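You operate a simulated robot arm through the tools that you are given. There is no shell and no other tool. Be economical: measure what you need, move in short steps, check, and stop when the job is done.

Carry out the task below with a simulated robot arm. There is one attempt and no reset: what you move stays moved.

TASK
Swap the dirty basket in the steel pot for the clean one.
Fine: shut the inlet before you open the lid; the dirty one goes on the black drip tray; shut and latch the lid, then open the inlet again. Set down upright: basket with the white knob, basket with the yellow knob.

Only the result counts: the job must be done as asked and must still hold three seconds after the hand-in. Knocking over, shifting, dropping, spilling or breaking anything else fails it. A push-on lid holds only when it is set on centred and level and pressed home; a screw cap is set on level and turned clockwise until tight.

THE ROBOT
A 7-joint arm with a two-finger parallel gripper on a trunk, on a base that drives. Base frame: it is fixed to the floor where the robot stands at the start and does not move with it; the origin is under the middle of the robot, x ahead of it, y to its left, z up. Lengths are in mm, angles in degrees, forces in N, time in s.
With the tool pointing down near the work surface it reaches from about 260 to 420 mm from the robot's upright axis, wherever it stands. Its first joint turns from -143.0 to 143.0 degrees. Places, roughly: inlet lever [900, 0, 700]; inside of the black drip tray [1100, 200, 800]; latch of the steel pot [1100, -100, 1000]; lid of the steel pot [1100, -100, 1000]; steel pot [1100, -100, 800]. Payload 1.57 kg.
The tool frame sits at the grasp point between the pads (the TCP): z along the fingers, y along the line on which they close. The tips reach 30 mm beyond it. Largest opening 80 mm; finger width 17, thickness 12; the body of the gripper, 40 by 82 mm, starts 80 mm behind the TCP.
Orientation is that of the tool frame in the base frame, as a unit quaternion [w, x, y, z]. With the fingers straight down and closing along the base's y, the tool's x points along the base's -x, its y along +y and its z along -z.

THE INTERFACE
- The arm moves only by the tool servo_tool. Its arguments are lists of equal length, an entry for each row: "xyz": the shift along the base's x, y, z in mm, a list of three; "delta_rot": the turn, a rotation vector about the base's x, y, z in degrees, a list of three; "grip": the finger opening in mm, from 0 to 80. In form: {"xyz": [[x, y, z], ...], "delta_rot": [[rx, ry, rz], ...], "grip": [grip, ...]}. A call has 1 to 10 rows; each row shifts and turns the commanded pose from where the row before left it. Rows are played at 5 a second. More than 50 mm and 8.6 degrees between two rows, or a gripper value outside its range, and nothing of the call is played. A pose out of reach is approached as far as the arm can. The call stops where the force on the tool passes 90 N (or 10 N more than at its start, if that is more) or the arm is blocked; 0.2 s more then pass. The fingers move at their own pace (about 45 mm/s each) and stop on an object; they squeeze with about 20 N. The grip force told is the motor's: it shows also when the fingers shut on nothing. Time passes only in rows, and 0.2 s behind the last, so rows that do not move let the fingers close. It gives the time, the measured TCP pose, the force on the tool (base axes), the opening and the grip force at its end, in the units of the frame above (readings bear some noise), with the torque about the TCP (base axes, N m) and any sound that the robot's microphone picked up.
- Cameras (640 x 400 px; columns grow to the right, rows downward): "scene" is now at [42.5, 153.3, 1104.2]; the picture's right is [0.02, -1.00, 0.00], its down [-0.29, -0.01, -0.96] and it looks along [0.96, 0.02, -0.29] (base axes); focal length 296 px, centre (320, 200). "wrist" rides on the gripper at [72, -7, -122] in the tool frame; the picture's right is [0.09, 1.00, 0.00], its down [-0.84, 0.08, -0.54] and it looks along [-0.54, 0.05, 0.84] (tool axes); focal length 238 px, centre (320, 200). There is no depth. A picture from a camera that has moved, and an enlarged one, comes with that camera's place and axes in the base frame and with its lens.
- get_image(camera): a new picture of that camera. It takes no simulated time.
- raise_lower(by): slides the trunk up (or, below 0, down) by that many mm; the arm and the scene camera ride with it, the base frame stays. It gives what a move gives, with no picture.
- drive_base(legs): drives the robot by 1 to 6 legs, each [ahead, left, turn to the left] in mm, mm and degrees, along the robot's own axes; the way and the turn of a leg run together, so that a leg with both is an arc; at most 1500 mm and 180 degrees a leg. The arm and the cameras ride along, it lands a little off, and it stops where it bumps. It gives what a move gives.
- pan_tilt(pan, tilt): turns the head with the scene camera to pan (to the left, within 155 degrees either way) and tilt (down, from -29 to 69), counted from straight ahead of the robot. It gives what a move gives.
- inspect(camera, box): a new picture of the part [left, top, right, bottom] of that camera's present view, enlarged. It takes no simulated time.
- sign_off(): hands the job in; it is judged then, once.

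Go step by step. Nothing tells you exact positions but the pictures and the camera data: compare them with the known pose of the tool, close in by small moves and look again before you grip or let go. The budget is 120 turns and 82 pictures, counting those below and the enlarged ones. Unless the task says otherwise, let go and move clear before handing in, and close with one line.

The tools are called after "Call:" as a command line: name --argument value ..., lists and objects as JSON in quotes. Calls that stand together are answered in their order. servo_tool: Moves the arm, as the interface text tells. Its arguments: {"type":"object","properties":{"xyz":{"type":"array","items":{"type":"array","items":{"type":"number"}}},"delta_rot":{"type":"array","items":{"type":"array","items":{"type":"number"}}},"grip":{"type":"array","items":{"type":"number"}}},"required":["xyz","delta_rot","grip"]} The other tools are called the same way: raise_lower (by) slides the trunk up or down; drive_base (legs) drives the base; pan_tilt (pan, tilt) turns the head that bears the scene camera; get_image (camera) takes a picture; inspect (camera, box) takes an enlarged picture of a part of a camera's view; sign_off () hands the job in.

At the start:

```text
clock: 0.0
ee_pos: [479.4, 167.2, 810.0]
orientation: [0.0, 0.0, 1.0, 0.0]
contact_force: [0.3, -0.8, 0.4]
moment: [0.0, -0.01, -0.01]
gripper_width: 79.5
finger_force: 0.1
trunk travel left (down, up): [-164.0, 46.0]
robot x, y, heading: [-3.2, 1.1, 0.0]
head pan, tilt: [1.2, 17.0]
```

scene: 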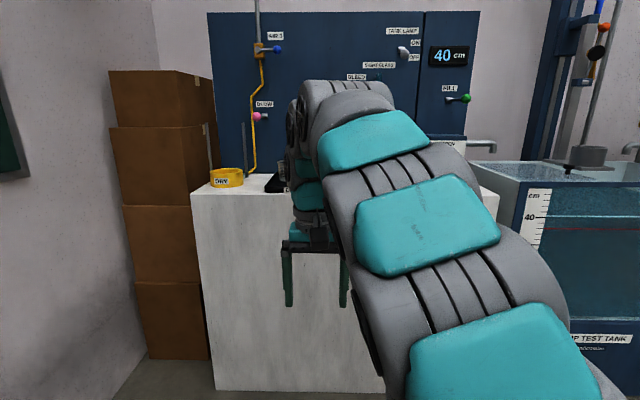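
wrist: 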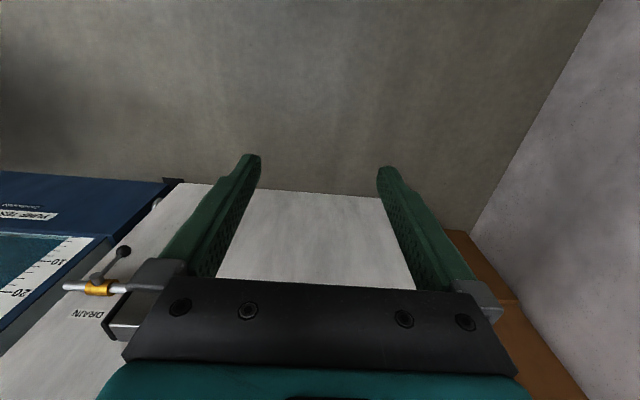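

The arm hides most of the bench from the scene camera. I'll swing it to the robot's right, staying clear of everything, and then look.

Call:
servo_tool --xyz '[[-45, -15, 0], [-45, -15, 0], [13, -45, 0], [7, -46, 0], [3, -47, 0], [-3, -46, 0], [-8, -46, 0], [-13, -45, 0], [-18, -43, 0], [-23, -41, 0]]' --delta_rot '[[0, 0, 0], [0, 0, 0], [0, 0, -6.5], [0, 0, -6.5], [0, 0, -6.5], [0, 0, -6.5], [0, 0, -6.5], [0, 0, -6.5], [0, 0, -6.5], [0, 0, -6.5]]' --grip '[80, 80, 80, 80, 80, 80, 80, 80, 80, 80]'

Call:
servo_tool --xyz '[[-27, -38, 0], [-32, -35, 0], [-35, -31, 0], [-39, -27, 0]]' --delta_rot '[[0, 0, -6.5], [0, 0, -6.5], [0, 0, -6.5], [0, 0, -6.5]]' --grip '[80, 80, 80, 80]'

Call:
get_image --camera "scene"

```text
clock: 2.2
ee_pos: [348.1, -221.2, 810.6]
orientation: [0.0, 0.439, 0.898, 0.0]
contact_force: [-0.3, 0.0, 0.0]
moment: [0.01, 0.0, 0.0]
gripper_width: 80.2
finger_force: 0.1
trunk travel left (down, up): [-164.0, 46.0]
robot x, y, heading: [1.8, 1.1, 0.0]
head pan, tilt: [1.2, 17.0]
```

```text
clock: 3.2
ee_pos: [213.4, -353.0, 808.7]
orientation: [0.001, 0.629, 0.777, 0.0]
contact_force: [-0.1, -1.7, 0.8]
moment: [0.0, 0.04, 0.0]
gripper_width: 80.0
finger_force: 0.1
trunk travel left (down, up): [-164.0, 46.0]
robot x, y, heading: [2.0, -1.5, -0.0]
head pan, tilt: [1.2, 17.0]
```

```text
79 pictures are left
camera scene: at [42.5, 153.2, 1104.3], right [0.02, -1.0, 0.0], down [-0.29, -0.01, -0.96], along [0.96, 0.02, -0.29], focal length 296 px, centre (320, 200)
```

scene: 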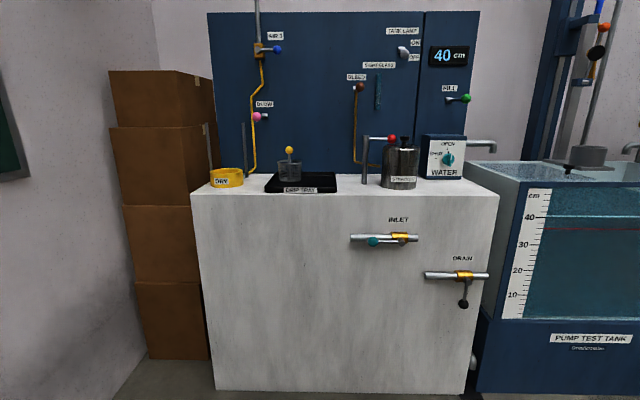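

Call:
inspect --camera "scene" --box '[180, 70, 340, 200]'

Call:
inspect --camera "scene" --box '[340, 120, 500, 250]'

```text
3.08 times, centred on (260, 135) of scene
camera zoom: at [42.5, 153.2, 1104.3], right [0.02, -1.0, 0.0], down [-0.29, -0.01, -0.96], along [0.96, 0.02, -0.29], focal length 912 px, centre (505, 400)
```

zoom: 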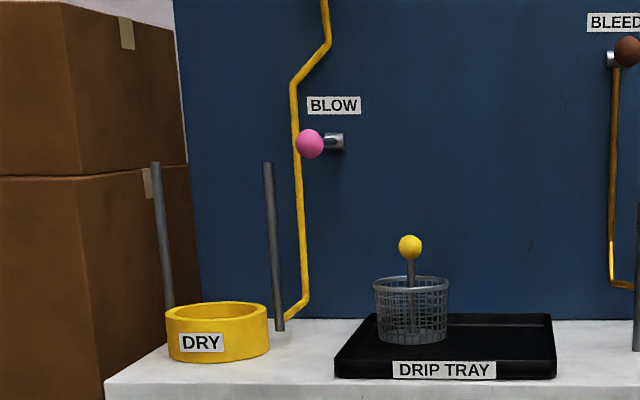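

```text
3.08 times, centred on (420, 185) of scene
camera zoom: at [42.5, 153.2, 1104.3], right [0.02, -1.0, 0.0], down [-0.29, -0.01, -0.96], along [0.96, 0.02, -0.29], focal length 912 px, centre (12, 246)
```

zoom: 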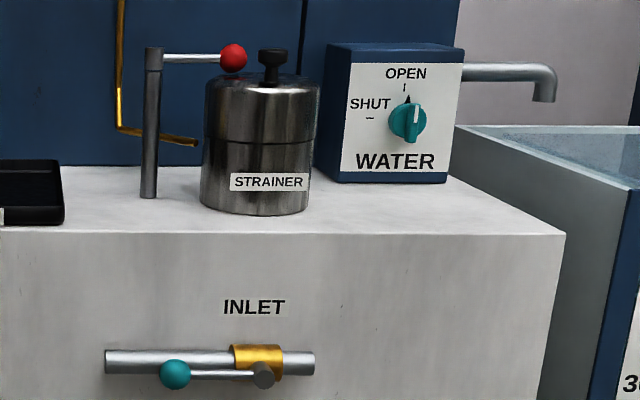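

The yellow-knob basket (clean) stands on the drip tray. The pot is shut by a swing latch with a red ball, and its lid has a black knob. The inlet lever's teal knob lies along the pipe, so the inlet is open. I'll drive closer and look from there.

Call:
drive_base --legs '[[400, 0, 0]]'

Call:
pan_tilt --pan -10 --tilt 30

Call:
get_image --camera "scene"

Call:
get_image --camera "wrist"

```text
clock: 5.7
ee_pos: [609.8, -353.1, 809.7]
orientation: [0.0, 0.629, 0.777, 0.001]
contact_force: [0.1, 0.1, 1.0]
moment: [0.03, -0.03, 0.0]
gripper_width: 80.0
finger_force: 0.0
trunk travel left (down, up): [-164.0, 46.0]
robot x, y, heading: [396.5, -3.5, 0.0]
head pan, tilt: [1.2, 17.0]
```

```text
clock: 6.4
ee_pos: [609.3, -353.2, 809.2]
orientation: [-0.001, 0.63, 0.777, 0.0]
contact_force: [-1.3, -0.9, -0.3]
moment: [0.03, 0.02, 0.01]
gripper_width: 79.7
finger_force: 0.0
trunk travel left (down, up): [-164.0, 46.0]
robot x, y, heading: [398.9, 1.0, 0.3]
head pan, tilt: [-10.0, 30.0]
```

```text
76 pictures are left
camera scene: at [433.7, 135.5, 1083.4], right [-0.17, -0.98, 0.0], down [-0.49, 0.09, -0.87], along [0.85, -0.15, -0.5], focal length 296 px, centre (320, 200)
```

scene: 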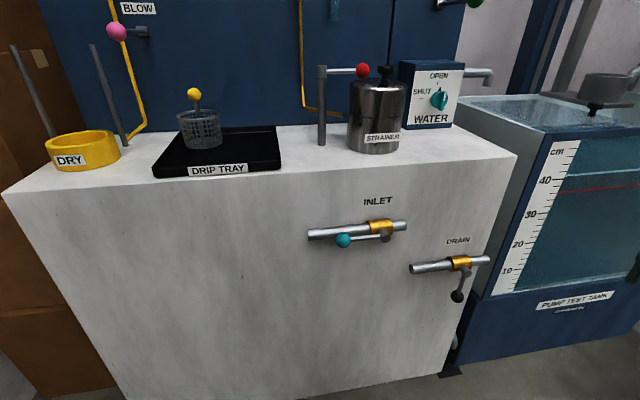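

```text
75 pictures are left
camera wrist: at [588.9, -284.0, 931.0], right [0.95, 0.3, 0.0], down [0.25, -0.8, 0.54], along [0.16, -0.52, -0.84], focal length 238 px, centre (320, 200)
```

wrist: 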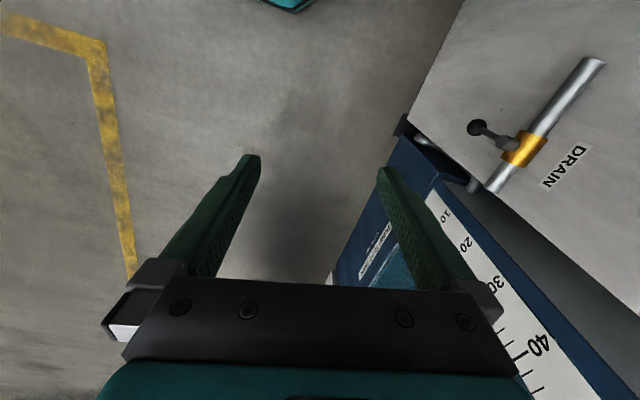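

Triangulated so far, all in mm:

| Item | x | y | z |
|---|---|---|---|
| Bench top | – | – | 834 |
| Bench front face | 987 | – | – |
| Inlet ball | 919 | 1 | 696 |
| Inlet pivot | ~920 | -91 | 697 |
| Red latch ball | 1135 | -83 | 1002 |
| Latch post | 1136 | 7 | – |
| Lid knob | 1100 | -119 | 1006 |

I'll zoom in on the latch and the lever next.

Call:
inspect --camera "scene" --box '[300, 50, 420, 170]'

Call:
inspect --camera "scene" --box '[290, 190, 500, 310]'

Call:
inspect --camera "scene" --box '[140, 70, 290, 190]'

```text
3.33 times, centred on (360, 110) of scene
camera zoom: at [433.7, 135.5, 1083.4], right [-0.17, -0.98, 0.0], down [-0.49, 0.09, -0.87], along [0.85, -0.15, -0.5], focal length 988 px, centre (187, 500)
```

zoom: 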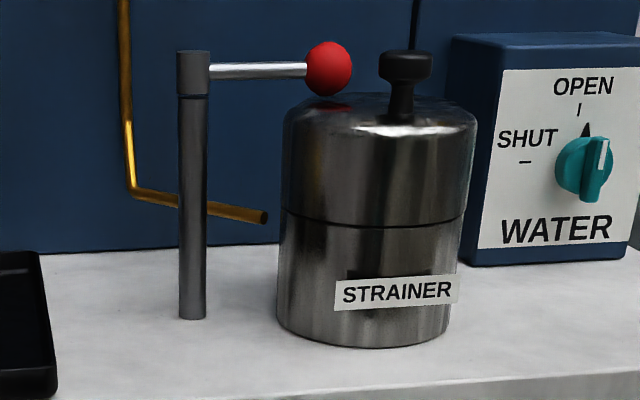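

```text
3.05 times, centred on (395, 250) of scene
camera zoom: at [433.7, 135.5, 1083.4], right [-0.17, -0.98, 0.0], down [-0.49, 0.09, -0.87], along [0.85, -0.15, -0.5], focal length 903 px, centre (91, 48)
```

zoom: 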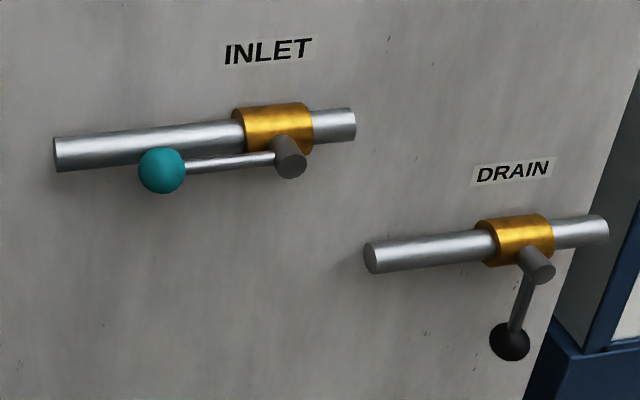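

```text
3.33 times, centred on (215, 130) of scene
camera zoom: at [433.7, 135.5, 1083.4], right [-0.17, -0.98, 0.0], down [-0.49, 0.09, -0.87], along [0.85, -0.15, -0.5], focal length 988 px, centre (670, 433)
```

zoom: 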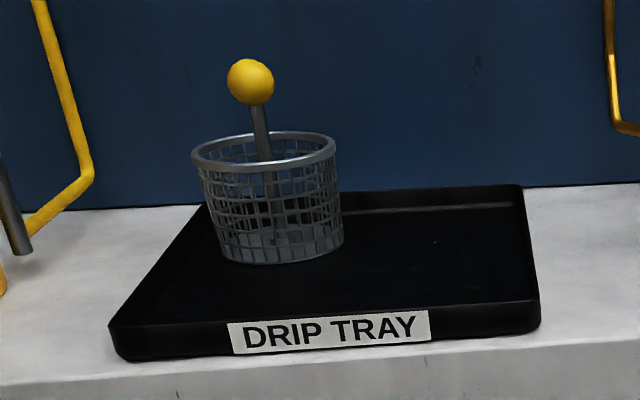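

The lever and the latch are clear now. Next I swing the arm back to the front, then tip the tool forward to use it as a peg on the inlet lever.

Call:
servo_tool --xyz '[[39, 27, 0], [35, 31, 0], [32, 35, 0], [27, 38, 0], [23, 41, 0], [18, 43, 0], [13, 45, 0], [8, 46, 0], [3, 46, 0], [0, 0, 0]]' --delta_rot '[[0, 0, 7.8], [0, 0, 7.8], [0, 0, 7.8], [0, 0, 7.8], [0, 0, 7.8], [0, 0, 7.8], [0, 0, 7.8], [0, 0, 7.8], [0, 0, 7.8], [0, 0, 7.8]]' --grip '[40, 10, 0, 0, 0, 0, 0, 0, 0, 0]'

Call:
servo_tool --xyz '[[5, 0, 0], [5, 0, 0], [5, 0, 0], [5, 0, 0], [5, 0, 0], [5, 0, 0], [5, 0, 0], [5, 0, 0], [5, 0, 0], [5, 0, 0]]' --delta_rot '[[0, -8.5, 0], [0, -8.5, 0], [0, -8.5, 0], [0, -8.5, 0], [0, -8.5, 0], [0, -8.5, 0], [0, -8.5, 0], [0, -8.5, 0], [0, -8.5, 0], [0, -8.5, 0]]' --grip '[0, 0, 0, 0, 0, 0, 0, 0, 0, 0]'

Call:
get_image --camera "scene"

```text
clock: 8.6
ee_pos: [807.6, -1.2, 809.6]
orientation: [-0.001, -0.001, 1.0, 0.0]
contact_force: [-0.6, 0.3, 0.5]
moment: [0.01, 0.02, 0.04]
gripper_width: 0.3
finger_force: 20.3
trunk travel left (down, up): [-164.0, 46.0]
robot x, y, heading: [398.8, 0.8, 0.0]
head pan, tilt: [-10.0, 30.0]
```

```text
clock: 10.8
ee_pos: [893.2, -1.9, 876.5]
orientation: [0.676, 0.0, 0.737, 0.001]
contact_force: [0.7, 0.2, 0.3]
moment: [0.03, 0.01, -0.02]
gripper_width: 0.0
finger_force: 19.9
out of reach, approached as far as the arm can: row 9, 10
trunk travel left (down, up): [-164.0, 46.0]
robot x, y, heading: [397.1, -0.4, 0.1]
head pan, tilt: [-10.0, 30.0]
```

```text
71 pictures are left
camera scene: at [433.7, 135.6, 1083.3], right [-0.17, -0.98, 0.0], down [-0.49, 0.09, -0.87], along [0.85, -0.15, -0.5], focal length 296 px, centre (320, 200)
```

scene: 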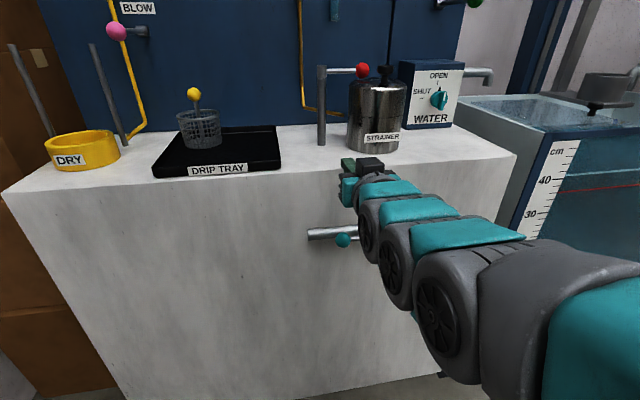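

The tool is nearly horizontal, but at this trunk height it can't sit any lower. I'll back off a little, lower the trunk and check again.

Call:
drive_base --legs '[[-60, 0, 0]]'

Call:
raise_lower --by -130

Call:
get_image --camera "scene"

Call:
get_image --camera "wrist"

```text
clock: 11.8
ee_pos: [833.7, -1.8, 876.5]
orientation: [0.675, 0.0, 0.737, 0.0]
contact_force: [0.2, 0.0, 0.8]
moment: [0.0, 0.02, 0.02]
gripper_width: 0.0
finger_force: 20.1
trunk travel left (down, up): [-164.0, 46.0]
robot x, y, heading: [336.3, -0.7, -0.1]
head pan, tilt: [-10.0, 30.0]
```

```text
clock: 13.4
ee_pos: [833.1, -0.7, 745.9]
orientation: [0.675, 0.0, 0.738, 0.0]
contact_force: [0.1, -0.8, -0.1]
moment: [-0.02, 0.0, 0.03]
gripper_width: 0.0
finger_force: 20.0
trunk travel left (down, up): [-34.0, 176.0]
robot x, y, heading: [337.0, -0.9, -0.1]
head pan, tilt: [-10.0, 30.0]
```

```text
70 pictures are left
camera scene: at [373.5, 135.6, 953.3], right [-0.17, -0.98, 0.0], down [-0.49, 0.09, -0.87], along [0.85, -0.15, -0.5], focal length 296 px, centre (320, 200)
```

scene: 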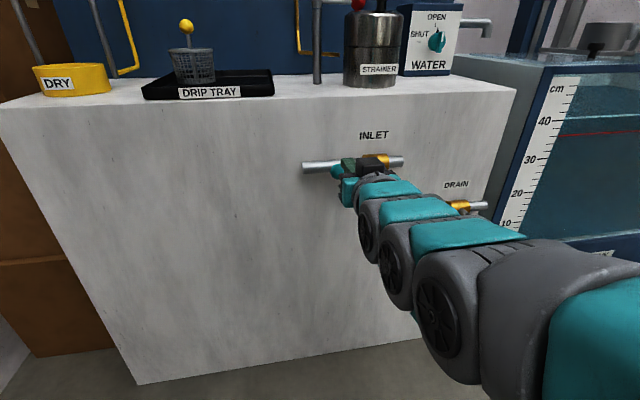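

```text
69 pictures are left
camera wrist: at [706.7, -8.0, 685.0], right [-0.01, 1.0, -0.09], down [-0.47, 0.08, 0.88], along [0.89, 0.05, 0.46], focal length 238 px, centre (320, 200)
```

wrist: 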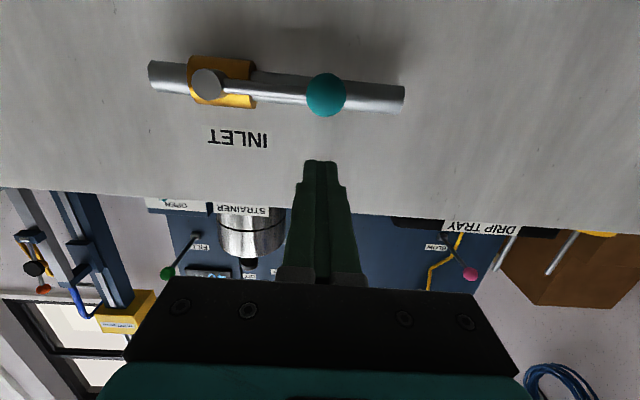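

The wrist view puts the inlet ball at (919, 0, 698), which matches. I'll lower the trunk fully and test how low the horizontal tool reaches in the free space in front of the lever.

Call:
raise_lower --by -34

Call:
servo_tool --xyz '[[0, 0, -20], [0, 0, -20], [0, 0, -20], [0, 0, -20], [0, 0, -20]]' --delta_rot '[[0, 0, 0], [0, 0, 0], [0, 0, 0], [0, 0, 0], [0, 0, 0]]' --grip '[0, 0, 0, 0, 0]'

```text
clock: 14.2
ee_pos: [833.9, -1.1, 712.3]
orientation: [0.675, 0.0, 0.738, 0.0]
contact_force: [-0.3, 0.3, 0.5]
moment: [0.03, -0.01, 0.03]
gripper_width: 0.0
finger_force: 19.9
trunk travel left (down, up): [0.0, 210.0]
robot x, y, heading: [335.9, -0.8, -0.1]
head pan, tilt: [-10.0, 30.0]
```

```text
clock: 15.3
ee_pos: [869.0, -1.1, 688.7]
orientation: [0.675, 0.0, 0.737, 0.0]
contact_force: [-60.6, 1.3, 3.9]
moment: [-0.38, -0.51, -0.01]
gripper_width: 0.0
finger_force: 20.1
out of reach, approached as far as the arm can: row 1, 2, 3, 4, 5
trunk travel left (down, up): [0.0, 210.0]
robot x, y, heading: [336.4, 1.5, -0.2]
head pan, tilt: [-10.0, 30.0]
```

The arm drifted forward and is now pressing on the ball, so I'll back the base away.

Call:
drive_base --legs '[[-120, 0, 0]]'

Call:
servo_tool --xyz '[[40, 0, -10], [40, 0, -20], [0, 0, -30], [0, 0, -30]]' --delta_rot '[[0, 0, 0], [0, 0, 0], [0, 0, 0], [0, 0, 0]]' --grip '[0, 0, 0, 0]'

```text
clock: 16.6
ee_pos: [752.7, -0.9, 686.0]
orientation: [0.674, 0.001, 0.739, -0.001]
contact_force: [-0.3, 0.2, -0.4]
moment: [0.02, -0.06, 0.04]
gripper_width: 0.0
finger_force: 20.1
trunk travel left (down, up): [0.0, 210.0]
robot x, y, heading: [214.7, 0.3, -0.2]
head pan, tilt: [-10.0, 30.0]
```

```text
clock: 17.6
ee_pos: [834.2, -1.8, 605.5]
orientation: [0.674, 0.001, 0.739, 0.0]
contact_force: [0.2, -0.4, -0.1]
moment: [-0.04, 0.0, 0.03]
gripper_width: 0.2
finger_force: 20.2
out of reach, approached as far as the arm can: row 4
trunk travel left (down, up): [0.0, 210.0]
robot x, y, heading: [212.1, -0.4, -0.3]
head pan, tilt: [-10.0, 30.0]
```

With the base further back the reach is fine: z = 605 works at about 620 mm ahead. I'll rise above the ball, check the reach, then move the base up.

Call:
servo_tool --xyz '[[0, 0, 30], [0, 0, 35], [0, 0, 35], [0, 0, 35]]' --delta_rot '[[0, 0, 0], [0, 0, 0], [0, 0, 0], [0, 0, 0]]' --grip '[0, 0, 0, 0]'

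Call:
drive_base --legs '[[58, 0, 0]]'

Call:
get_image --camera "wrist"

```text
clock: 18.6
ee_pos: [831.2, -1.1, 742.6]
orientation: [0.674, 0.0, 0.738, 0.0]
contact_force: [0.9, -0.1, 0.0]
moment: [0.01, 0.02, 0.0]
gripper_width: 0.1
finger_force: 19.8
trunk travel left (down, up): [0.0, 210.0]
robot x, y, heading: [214.4, 0.9, -0.1]
head pan, tilt: [-10.0, 30.0]
```

```text
clock: 19.6
ee_pos: [890.1, -1.9, 741.3]
orientation: [0.675, 0.0, 0.738, 0.0]
contact_force: [0.1, 0.5, -0.2]
moment: [0.01, 0.0, -0.01]
gripper_width: 0.0
finger_force: 20.4
trunk travel left (down, up): [0.0, 210.0]
robot x, y, heading: [275.2, 2.6, 0.1]
head pan, tilt: [-10.0, 30.0]
```

```text
68 pictures are left
camera wrist: at [762.9, -8.7, 679.7], right [-0.01, 1.0, -0.09], down [-0.46, 0.08, 0.88], along [0.89, 0.05, 0.46], focal length 238 px, centre (320, 200)
```

wrist: 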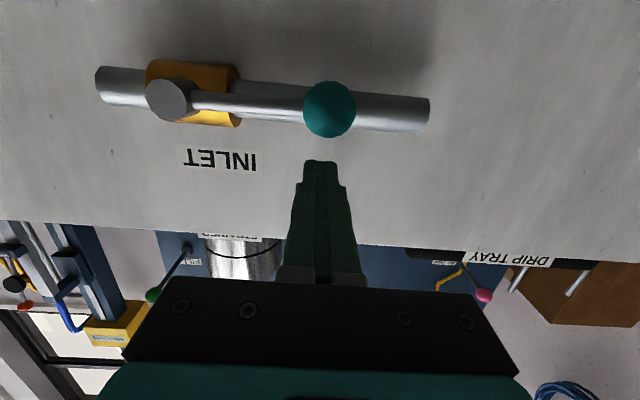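

The peg is directly above the ball. Now I push the lever down along its arc.

Call:
servo_tool --xyz '[[3, 1, -15], [0, 2, -13], [0, 3, -13], [0, -1, -13], [0, -3, -12], [0, -3, -11], [0, -2, -10], [0, -8, -10], [0, -8, -9]]' --delta_rot '[[0, 0, 0], [0, 0, 0], [0, 0, 0], [0, 0, 0], [0, 0, 0], [0, 0, 0], [0, 0, 0], [0, 0, 0], [0, 0, 0]]' --grip '[0, 0, 0, 0, 0, 0, 0, 0, 0]'

Call:
get_image --camera "wrist"

```text
clock: 21.6
ee_pos: [893.5, -19.4, 635.2]
orientation: [0.674, 0.001, 0.738, 0.0]
contact_force: [0.7, 0.1, -0.2]
moment: [-0.01, -0.01, 0.02]
gripper_width: 0.0
finger_force: 19.8
trunk travel left (down, up): [0.0, 210.0]
robot x, y, heading: [274.9, 2.0, 0.1]
head pan, tilt: [-10.0, 30.0]
```

```text
67 pictures are left
camera wrist: at [765.7, -27.5, 573.6], right [-0.01, 1.0, -0.09], down [-0.46, 0.08, 0.88], along [0.89, 0.05, 0.46], focal length 238 px, centre (320, 200)
```

wrist: 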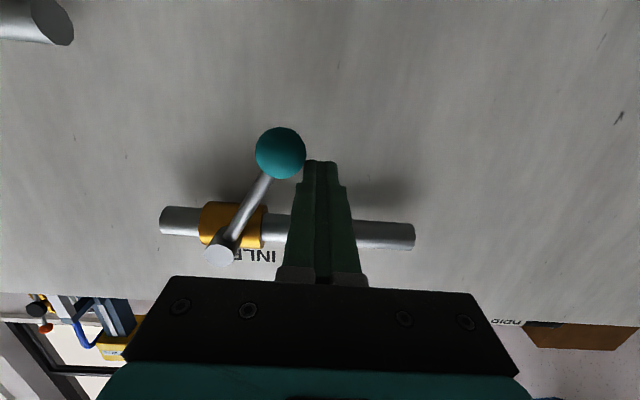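

The lever turns freely and is now at about 60°. I'll carry on to vertical.

Call:
servo_tool --xyz '[[0, -11, -9], [0, -11, -9], [0, -12, -5], [0, -12, -5], [0, -4, 0], [0, -3, 0], [0, -3, 0]]' --delta_rot '[[0, 0, 0], [0, 0, 0], [0, 0, 0], [0, 0, 0], [0, 0, 0], [0, 0, 0], [0, 0, 0]]' --grip '[0, 0, 0, 0, 0, 0, 0]'

Call:
get_image --camera "wrist"

```text
clock: 23.1
ee_pos: [892.7, -64.9, 606.6]
orientation: [0.674, -0.01, 0.738, 0.003]
contact_force: [-9.2, 82.6, 13.7]
moment: [-0.26, -0.35, 1.69]
gripper_width: 0.1
finger_force: 19.9
trunk travel left (down, up): [0.0, 210.0]
robot x, y, heading: [272.2, -0.8, 0.4]
head pan, tilt: [-10.0, 30.0]
```

```text
66 pictures are left
camera wrist: at [766.3, -74.9, 546.9], right [-0.03, 0.99, -0.1], down [-0.47, 0.08, 0.88], along [0.88, 0.07, 0.46], focal length 238 px, centre (320, 200)
```

wrist: 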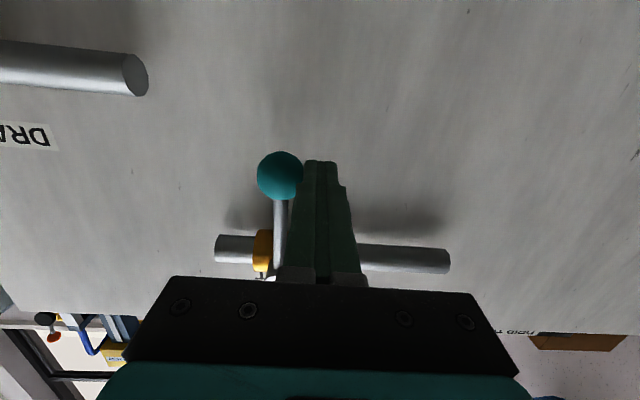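

The lever hit its stop square to the pipe, so the inlet is shut. I'll back off, raise the trunk and turn the tool downward for the latch.

Call:
servo_tool --xyz '[[0, 10, 0], [0, 10, 0]]' --delta_rot '[[0, 0, 0], [0, 0, 0]]' --grip '[0, 0]'

Call:
drive_base --legs '[[-150, 0, 0]]'

Call:
raise_lower --by 210

Call:
servo_tool --xyz '[[-15, 0, 18], [-15, 0, 18], [-15, 0, 18], [-15, 0, 18], [-15, 0, 18], [-15, 0, 18], [-15, 0, 18], [-15, 0, 18], [-15, 0, 18], [-15, 0, 18]]' --delta_rot '[[0, 8.5, 0], [0, 8.5, 0], [0, 8.5, 0], [0, 8.5, 0], [0, 8.5, 0], [0, 8.5, 0], [0, 8.5, 0], [0, 8.5, 0], [0, 8.5, 0], [0, 8.5, 0]]' --grip '[0, 0, 0, 0, 0, 0, 0, 0, 0, 0]'

Call:
get_image --camera "scene"

```text
clock: 23.8
ee_pos: [894.8, -62.8, 606.4]
orientation: [0.673, 0.005, 0.739, -0.003]
contact_force: [-0.5, 0.4, 0.2]
moment: [0.02, 0.02, 0.04]
gripper_width: 0.3
finger_force: 20.2
trunk travel left (down, up): [0.0, 210.0]
robot x, y, heading: [272.2, 0.6, -0.3]
head pan, tilt: [-10.0, 30.0]
```

```text
clock: 25.1
ee_pos: [744.7, -56.6, 606.9]
orientation: [0.674, 0.0, 0.738, 0.0]
contact_force: [0.2, -0.2, -0.1]
moment: [0.01, 0.02, -0.02]
gripper_width: 0.2
finger_force: 20.3
trunk travel left (down, up): [0.0, 210.0]
robot x, y, heading: [123.4, -1.5, -0.1]
head pan, tilt: [-10.0, 30.0]
```

```text
clock: 27.4
ee_pos: [744.7, -56.6, 816.6]
orientation: [0.674, 0.001, 0.739, 0.0]
contact_force: [0.6, -0.8, -0.2]
moment: [-0.01, 0.02, 0.01]
gripper_width: 0.0
finger_force: 20.1
trunk travel left (down, up): [-210.0, 0.0]
robot x, y, heading: [127.3, 3.4, -0.1]
head pan, tilt: [-10.0, 30.0]
```

```text
clock: 29.6
ee_pos: [594.1, -57.6, 904.7]
orientation: [0.047, 0.0, 0.999, 0.001]
contact_force: [-0.9, 0.1, -0.2]
moment: [-0.01, 0.03, -0.03]
gripper_width: 0.0
finger_force: 19.3
out of reach, approached as far as the arm can: row 9, 10
trunk travel left (down, up): [-210.0, 0.0]
robot x, y, heading: [124.2, -1.5, 0.2]
head pan, tilt: [-10.0, 30.0]
```

```text
65 pictures are left
camera scene: at [162.7, 135.7, 1128.9], right [-0.17, -0.98, 0.0], down [-0.49, 0.09, -0.87], along [0.85, -0.15, -0.5], focal length 296 px, centre (320, 200)
```

scene: 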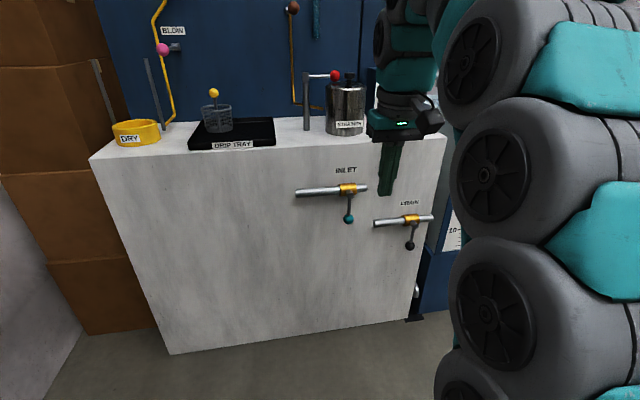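

Tool-down is limited to about z = 905 out here, while a forward-pointing tool reaches higher. So I'll handle the latch, lid and baskets with the tool roughly horizontal. Next I re-pitch it at z ≈ 1030 and look.

Call:
servo_tool --xyz '[[15, 0, 12], [15, 0, 12], [15, 0, 12], [15, 0, 12], [15, 0, 12], [15, 0, 12], [15, 0, 12], [15, 0, 12], [15, 0, 12], [15, 0, 12]]' --delta_rot '[[0, -8, 0], [0, -8, 0], [0, -8, 0], [0, -8, 0], [0, -8, 0], [0, -8, 0], [0, -8, 0], [0, -8, 0], [0, -8, 0], [0, -8, 0]]' --grip '[0, 0, 0, 0, 0, 0, 0, 0, 0, 0]'

Call:
get_image --camera "wrist"

```text
clock: 31.8
ee_pos: [745.4, -57.3, 1024.8]
orientation: [0.68, 0.0, 0.734, 0.0]
contact_force: [0.1, 0.1, 0.7]
moment: [0.0, 0.03, 0.01]
gripper_width: 0.2
finger_force: 19.9
trunk travel left (down, up): [-210.0, 0.0]
robot x, y, heading: [123.0, 2.2, 0.1]
head pan, tilt: [-10.0, 30.0]
```

```text
64 pictures are left
camera wrist: at [618.5, -63.7, 962.0], right [-0.01, 1.0, -0.09], down [-0.48, 0.08, 0.88], along [0.88, 0.05, 0.47], focal length 238 px, centre (320, 200)
```

wrist: 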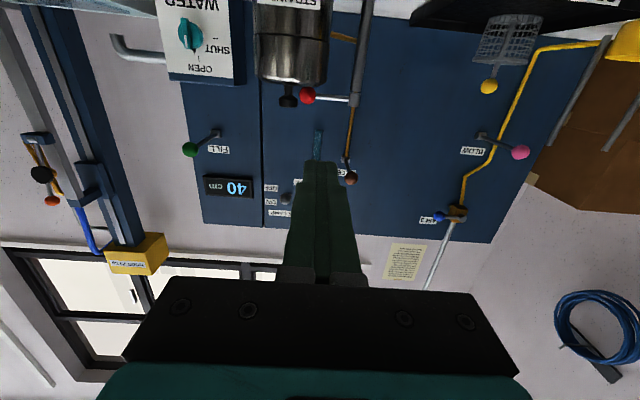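

The reach is good here. I'll drive in toward the latch, staying above it and short of it, and look.

Call:
drive_base --legs '[[250, 0, 0]]'

Call:
get_image --camera "wrist"

Call:
get_image --camera "scene"

```text
clock: 33.6
ee_pos: [992.5, -54.3, 1024.1]
orientation: [0.679, -0.001, 0.734, 0.001]
contact_force: [0.2, 0.1, 0.2]
moment: [-0.02, -0.01, 0.0]
gripper_width: 0.0
finger_force: 19.8
trunk travel left (down, up): [-210.0, 0.0]
robot x, y, heading: [369.2, 0.2, 0.4]
head pan, tilt: [-10.0, 30.0]
```

```text
63 pictures are left
camera wrist: at [865.7, -61.9, 961.9], right [-0.01, 1.0, -0.09], down [-0.47, 0.08, 0.88], along [0.88, 0.05, 0.47], focal length 238 px, centre (320, 200)
```

wrist: 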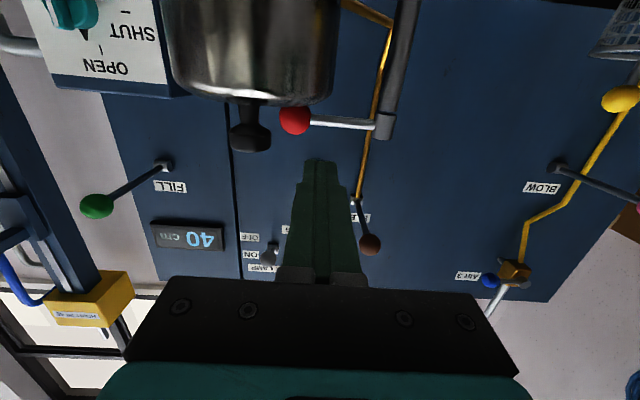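

```text
62 pictures are left
camera scene: at [409.6, 136.0, 1128.9], right [-0.17, -0.99, 0.0], down [-0.49, 0.09, -0.87], along [0.85, -0.15, -0.5], focal length 296 px, centre (320, 200)
```

scene: 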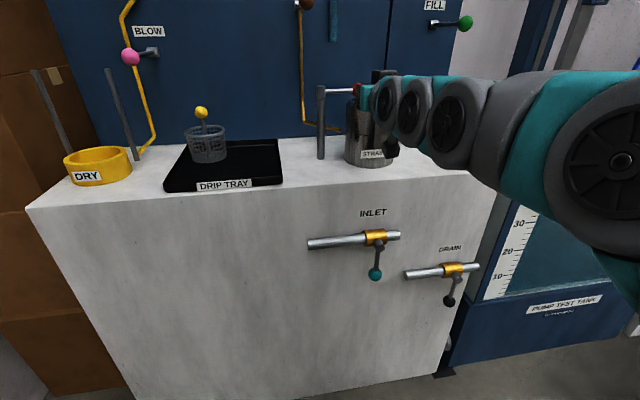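

The ball is near (1115, -80, 1005) and the lid knob near (1090, -117, 1010). I'd rather have the tool pitched about 45° down, so the palm and camera stay above the lid. I'll test whether that is reachable.

Call:
servo_tool --xyz '[[-5, 0, 8], [-5, 0, 8], [-5, 0, 8], [-5, 0, 8], [-5, 0, 8]]' --delta_rot '[[0, 8, 0], [0, 8, 0], [0, 8, 0], [0, 8, 0], [0, 8, 0]]' --grip '[0, 0, 0, 0, 0]'

Call:
get_image --camera "wrist"

```text
clock: 34.8
ee_pos: [967.6, -53.4, 1065.3]
orientation: [0.386, 0.0, 0.923, 0.002]
contact_force: [-0.1, -0.2, 0.3]
moment: [-0.01, 0.0, 0.03]
gripper_width: 0.0
finger_force: 20.2
trunk travel left (down, up): [-210.0, 0.0]
robot x, y, heading: [374.3, -4.5, 0.3]
head pan, tilt: [-10.0, 30.0]
```

```text
61 pictures are left
camera wrist: at [830.2, -61.6, 1098.5], right [-0.07, 1.0, -0.06], down [0.2, 0.08, 0.98], along [0.98, 0.05, -0.2], focal length 238 px, centre (320, 200)
```

wrist: 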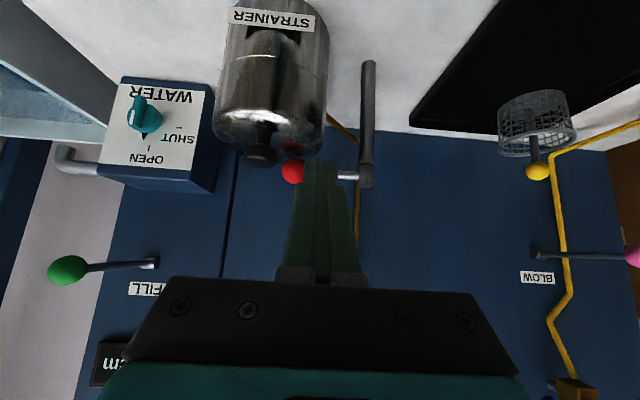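

The 45° tool works well here. It puts the latch arm at x ≈ 1111, z ≈ 1005, running from the post at y ≈ 8 to the ball at y ≈ -83. I'll advance above it, then lower the tip in front of the rod.

Call:
drive_base --legs '[[85, 0, 0]]'

Call:
get_image --camera "wrist"

```text
clock: 35.9
ee_pos: [1054.4, -54.3, 1064.1]
orientation: [0.385, 0.0, 0.923, 0.001]
contact_force: [1.0, 0.4, 0.4]
moment: [-0.01, 0.01, -0.01]
gripper_width: 0.2
finger_force: 20.3
trunk travel left (down, up): [-210.0, 0.0]
robot x, y, heading: [456.5, 1.9, 0.2]
head pan, tilt: [-10.0, 30.0]
```

```text
60 pictures are left
camera wrist: at [916.2, -61.5, 1097.9], right [-0.07, 1.0, -0.06], down [0.2, 0.08, 0.98], along [0.98, 0.05, -0.2], focal length 238 px, centre (320, 200)
```

wrist: 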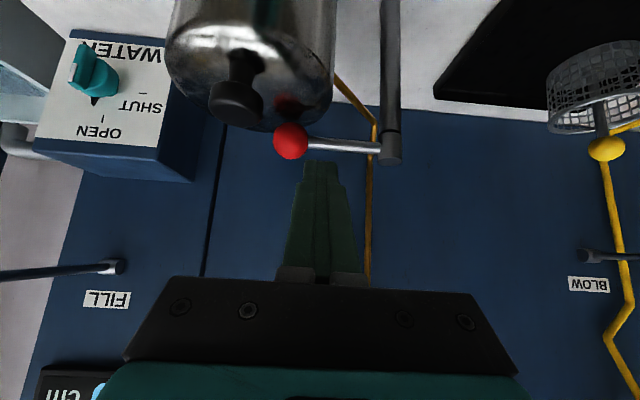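

Wrist and scene rays disagree by a few centimetres on x here. I'll find the rod by touch: lower the tip to rod height short of it and creep forward.

Call:
servo_tool --xyz '[[-5, 8, -15], [0, 5, -15], [0, 0, -15], [0, 0, -6]]' --delta_rot '[[0, 0, 0], [0, 0, 0], [0, 0, 0], [0, 0, 0]]' --grip '[0, 0, 0, 0]'

Call:
get_image --camera "wrist"

Call:
inspect --camera "scene" --box '[290, 50, 470, 190]'

```text
clock: 36.9
ee_pos: [1048.7, -41.1, 1012.9]
orientation: [0.386, -0.001, 0.923, 0.002]
contact_force: [0.3, -0.8, -0.1]
moment: [0.03, 0.02, -0.01]
gripper_width: 0.1
finger_force: 20.0
trunk travel left (down, up): [-210.0, 0.0]
robot x, y, heading: [461.7, 1.0, 0.3]
head pan, tilt: [-10.0, 30.0]
```

```text
59 pictures are left
camera wrist: at [911.9, -48.4, 1046.6], right [-0.07, 1.0, -0.06], down [0.2, 0.08, 0.98], along [0.98, 0.05, -0.2], focal length 238 px, centre (320, 200)
```

wrist: 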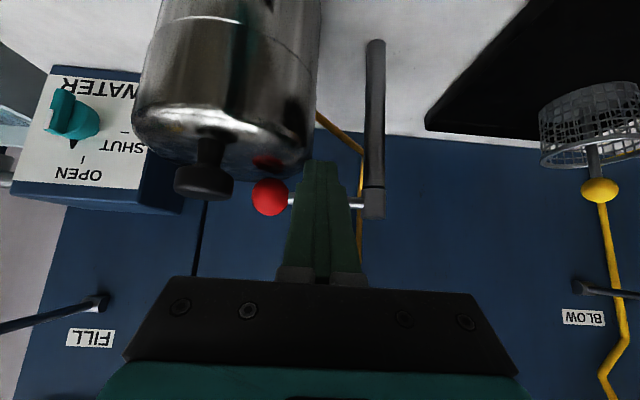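

```text
2.86 times, centred on (380, 120) of scene
camera zoom: at [495.4, 136.2, 1128.9], right [-0.17, -0.99, 0.0], down [-0.49, 0.09, -0.87], along [0.85, -0.15, -0.5], focal length 847 px, centre (149, 429)
```

zoom: 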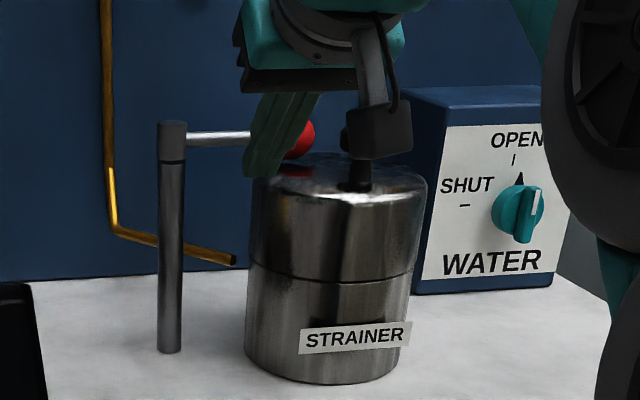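

My fits put the rod and ball at x ≈ 1116, but the knob nearer the robot (≈1045) than the pot's centre (≈1100). So the lid may be hinged at the back with its knob toward the front. First I creep forward to push the latch arm.

Call:
servo_tool --xyz '[[8, 0, 0], [8, 0, 0], [8, 0, 0], [8, 0, 0], [6, 0, 0]]' --delta_rot '[[0, 0, 0], [0, 0, 0], [0, 0, 0], [0, 0, 0], [0, 0, 0]]' --grip '[0, 0, 0, 0, 0]'

Call:
get_image --camera "wrist"

```text
clock: 38.1
ee_pos: [1085.3, -41.6, 1011.8]
orientation: [0.387, -0.001, 0.922, 0.002]
contact_force: [-3.6, 0.0, 5.3]
moment: [-0.06, 0.04, -0.01]
gripper_width: 0.2
finger_force: 20.7
trunk travel left (down, up): [-210.0, 0.0]
robot x, y, heading: [458.7, -1.1, 0.2]
head pan, tilt: [-10.0, 30.0]
```

```text
57 pictures are left
camera wrist: at [949.1, -48.4, 1047.0], right [-0.07, 1.0, -0.06], down [0.2, 0.08, 0.98], along [0.98, 0.05, -0.2], focal length 238 px, centre (320, 200)
```

wrist: 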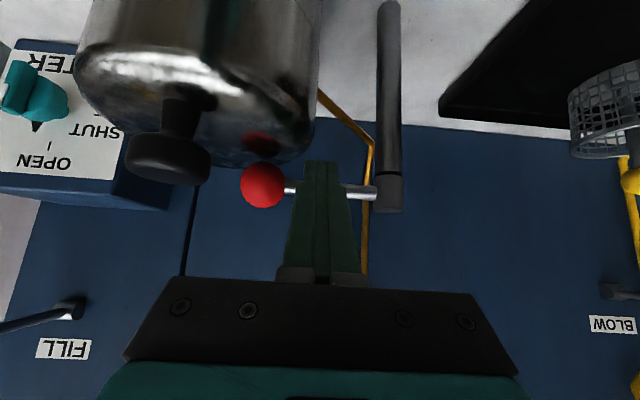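

It's touching the rod at x ≈ 1111, just as the wrist camera predicted. Now I push it back gently along its arc.

Call:
servo_tool --xyz '[[9, -2, 0], [9, -2, 0], [8, 2, 0], [7, 2, 0]]' --delta_rot '[[0, 0, 0], [0, 0, 0], [0, 0, 0], [0, 0, 0]]' --grip '[0, 0, 0, 0]'

Call:
get_image --camera "wrist"

```text
clock: 38.6
ee_pos: [1091.1, -40.3, 1008.3]
orientation: [0.379, -0.001, 0.926, 0.002]
contact_force: [-23.7, 3.8, -9.0]
moment: [0.04, 0.37, 0.08]
gripper_width: 0.2
finger_force: 20.6
trunk travel left (down, up): [-210.0, 0.0]
robot x, y, heading: [458.1, 1.6, 0.2]
head pan, tilt: [-10.0, 30.0]
stopped in row 2: the force on the tool passed its limit at 107 N (the readings are from after the stop); the commanded pose is now the measured one
```

```text
56 pictures are left
camera wrist: at [955.2, -49.0, 1045.6], right [-0.07, 1.0, -0.06], down [0.22, 0.08, 0.97], along [0.97, 0.06, -0.22], focal length 238 px, centre (320, 200)
```

wrist: 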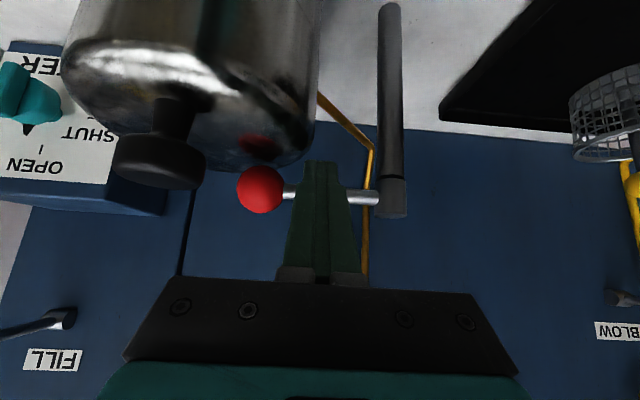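

It's blocked going back, so the latch must swing toward the robot. I'll lift over the rod, drop the tip behind it and pull.

Call:
servo_tool --xyz '[[-10, 0, 0], [0, 4, 20], [0, 0, 30], [25, 0, 10], [30, 0, 0]]' --delta_rot '[[0, 0, 0], [0, 0, 0], [0, 0, 0], [0, 0, 0], [0, 0, 0]]' --grip '[0, 0, 0, 0, 0]'

Call:
servo_tool --xyz '[[0, 0, -20], [0, 0, -20], [0, 0, -15]]' --delta_rot '[[0, 0, 0], [0, 0, 0], [0, 0, 0]]' --grip '[0, 0, 0]'

Call:
get_image --camera "wrist"

```text
clock: 39.8
ee_pos: [1130.8, -37.4, 1060.5]
orientation: [0.38, -0.001, 0.925, 0.003]
contact_force: [-0.9, -0.4, 0.2]
moment: [0.02, -0.02, 0.01]
gripper_width: 0.0
finger_force: 20.6
out of reach, approached as far as the arm can: row 5
trunk travel left (down, up): [-210.0, 0.0]
robot x, y, heading: [456.1, 3.1, 0.0]
head pan, tilt: [-10.0, 30.0]
```

```text
clock: 40.6
ee_pos: [1131.0, -37.9, 1003.1]
orientation: [0.376, -0.002, 0.926, 0.002]
contact_force: [-0.3, 0.2, -0.5]
moment: [-0.01, 0.0, -0.02]
gripper_width: 0.1
finger_force: 19.8
trunk travel left (down, up): [-210.0, 0.0]
robot x, y, heading: [453.6, -1.7, 0.1]
head pan, tilt: [-10.0, 30.0]
```

```text
55 pictures are left
camera wrist: at [994.7, -45.1, 1039.9], right [-0.07, 1.0, -0.06], down [0.22, 0.08, 0.97], along [0.97, 0.06, -0.22], focal length 238 px, centre (320, 200)
```

wrist: 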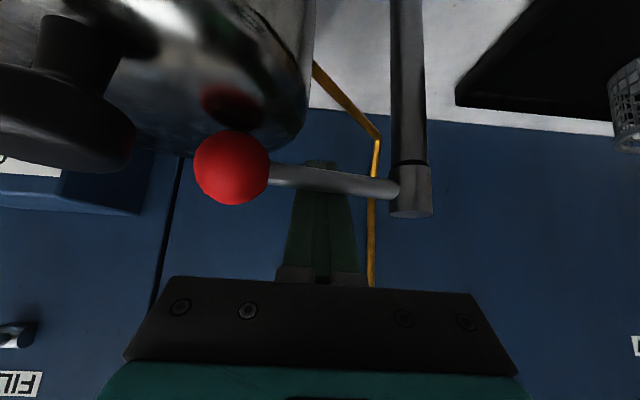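

The tip is behind the rod. I pull it toward the robot along the arc.

Call:
servo_tool --xyz '[[-10, 0, 0], [-9, -1, 0], [-9, -1, 0], [-8, 0, 0], [-9, 3, 0], [-8, 4, 0], [-7, 4, 0], [-6, 6, 0], [-5, 6, 0], [-4, 8, 0]]' --delta_rot '[[0, 0, 0], [0, 0, 0], [0, 0, 0], [0, 0, 0], [0, 0, 0], [0, 0, 0], [0, 0, 0], [0, 0, 0], [0, 0, 0], [0, 0, 0]]' --grip '[0, 0, 0, 0, 0, 0, 0, 0, 0, 0]'

Call:
get_image --camera "wrist"

```text
clock: 42.8
ee_pos: [1059.0, -9.5, 1004.9]
orientation: [0.38, 0.0, 0.925, 0.002]
contact_force: [52.1, -9.1, 23.2]
moment: [0.39, 1.1, -0.5]
gripper_width: 0.2
finger_force: 20.3
trunk travel left (down, up): [-210.0, 0.0]
robot x, y, heading: [454.3, -1.3, 0.3]
head pan, tilt: [-10.0, 30.0]
```

```text
54 pictures are left
camera wrist: at [923.4, -16.7, 1039.8], right [-0.07, 1.0, -0.06], down [0.21, 0.07, 0.97], along [0.97, 0.05, -0.22], focal length 238 px, centre (320, 200)
```

wrist: 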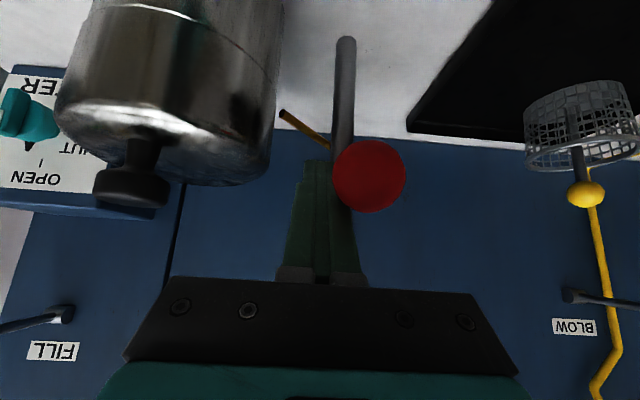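

The latch arm now points at the robot, clear of the lid. I lift off and look at the lid knob from above.

Call:
servo_tool --xyz '[[6, -10, 0], [0, 0, 25], [0, -10, 30], [-20, -25, 20], [-20, -25, 0], [-20, -15, 0]]' --delta_rot '[[0, 0, 0], [0, 0, 0], [0, 0, 0], [0, 0, 0], [0, 0, 0], [0, 0, 0]]' --grip '[0, 0, 0, 30, 70, 70]'

Call:
get_image --camera "wrist"

Call:
inspect --camera "scene" --box '[270, 40, 450, 190]'

```text
clock: 44.2
ee_pos: [1002.8, -92.9, 1077.9]
orientation: [0.378, -0.002, 0.926, 0.003]
contact_force: [0.3, -0.7, -0.1]
moment: [0.03, 0.01, 0.01]
gripper_width: 65.9
finger_force: 0.1
trunk travel left (down, up): [-210.0, 0.0]
robot x, y, heading: [460.1, 1.0, 0.1]
head pan, tilt: [-10.0, 30.0]
```

```text
53 pictures are left
camera wrist: at [865.5, -100.1, 1115.0], right [-0.07, 1.0, -0.06], down [0.22, 0.08, 0.97], along [0.97, 0.06, -0.22], focal length 238 px, centre (320, 200)
```

wrist: 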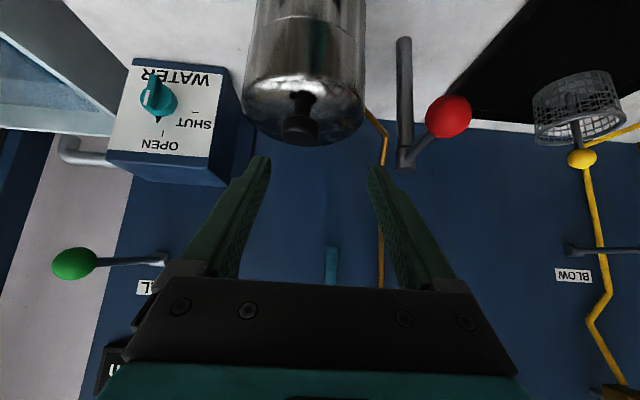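

```text
2.67 times, centred on (360, 115) of scene
camera zoom: at [494.2, 136.3, 1128.9], right [-0.17, -0.99, 0.0], down [-0.49, 0.09, -0.87], along [0.85, -0.15, -0.5], focal length 790 px, centre (213, 427)
```

zoom: 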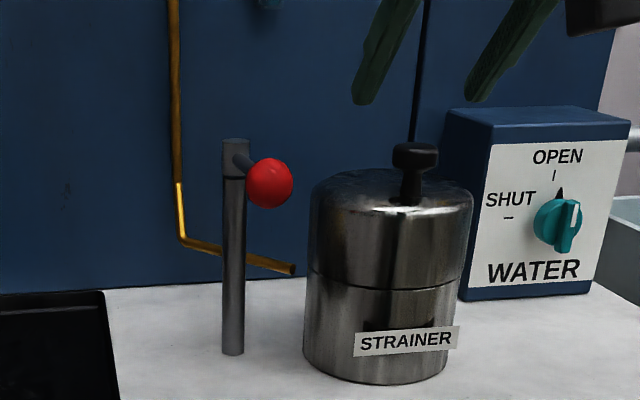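

The knob sits near the front edge at about (1047, -110, 1012), so the lid is hinged at the back (+x). I'll go down to straddle the knob.

Call:
servo_tool --xyz '[[11, -6, -16], [11, -6, -16], [11, -5, -16], [11, 0, -14]]' --delta_rot '[[0, 0, 0], [0, 0, 0], [0, 0, 0], [0, 0, 0]]' --grip '[70, 70, 70, 70]'

Call:
get_image --camera "wrist"

Call:
inspect --camera "scene" --box '[270, 40, 450, 190]'

```text
clock: 45.2
ee_pos: [1045.3, -110.3, 1016.7]
orientation: [0.378, -0.002, 0.926, 0.002]
contact_force: [0.2, 0.3, 0.1]
moment: [-0.01, 0.0, 0.03]
gripper_width: 69.7
finger_force: 0.1
trunk travel left (down, up): [-210.0, 0.0]
robot x, y, heading: [455.5, -0.8, 0.4]
head pan, tilt: [-10.0, 30.0]
```

```text
51 pictures are left
camera wrist: at [910.1, -117.6, 1052.9], right [-0.07, 1.0, -0.06], down [0.22, 0.08, 0.97], along [0.97, 0.06, -0.22], focal length 238 px, centre (320, 200)
```

wrist: 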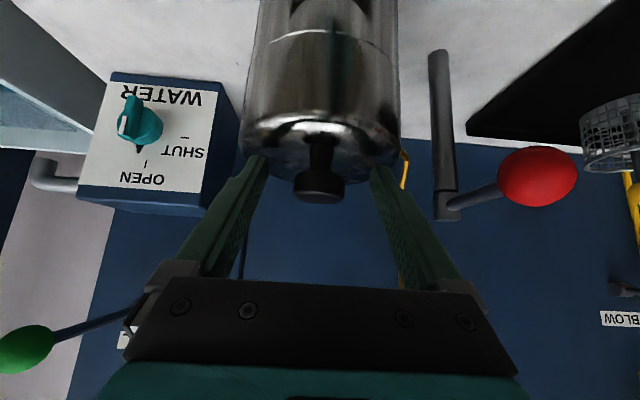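

```text
2.67 times, centred on (360, 115) of scene
camera zoom: at [494.0, 136.3, 1128.9], right [-0.17, -0.99, 0.0], down [-0.49, 0.09, -0.87], along [0.85, -0.15, -0.5], focal length 790 px, centre (213, 427)
```

zoom: 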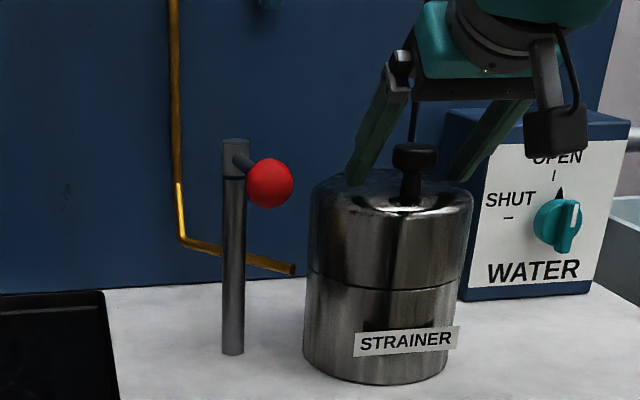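

The knob sits between the fingers in both views. I close on it.

Call:
servo_tool --xyz '[[2, 0, -2], [0, 0, 0], [0, 0, 0], [0, 0, 0], [0, 0, 0]]' --delta_rot '[[0, 0, 0], [0, 0, 0], [0, 0, 0], [0, 0, 0], [0, 0, 0]]' --grip '[50, 20, 10, 10, 10]'

Call:
get_image --camera "wrist"

```text
clock: 46.4
ee_pos: [1047.7, -109.5, 1014.9]
orientation: [0.379, -0.001, 0.925, 0.003]
contact_force: [0.9, -0.5, -0.1]
moment: [-0.02, -0.02, -0.02]
gripper_width: 31.1
finger_force: 36.9
trunk travel left (down, up): [-210.0, 0.0]
robot x, y, heading: [457.3, 2.8, -0.2]
head pan, tilt: [-10.0, 30.0]
```

```text
49 pictures are left
camera wrist: at [911.8, -117.7, 1050.9], right [-0.07, 1.0, -0.06], down [0.22, 0.07, 0.97], along [0.97, 0.05, -0.22], focal length 238 px, centre (320, 200)
```

wrist: 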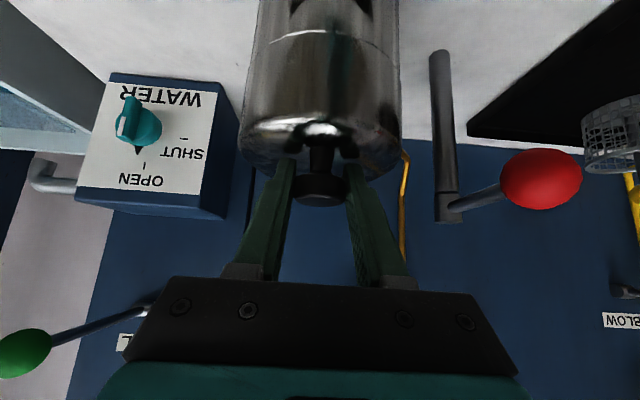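

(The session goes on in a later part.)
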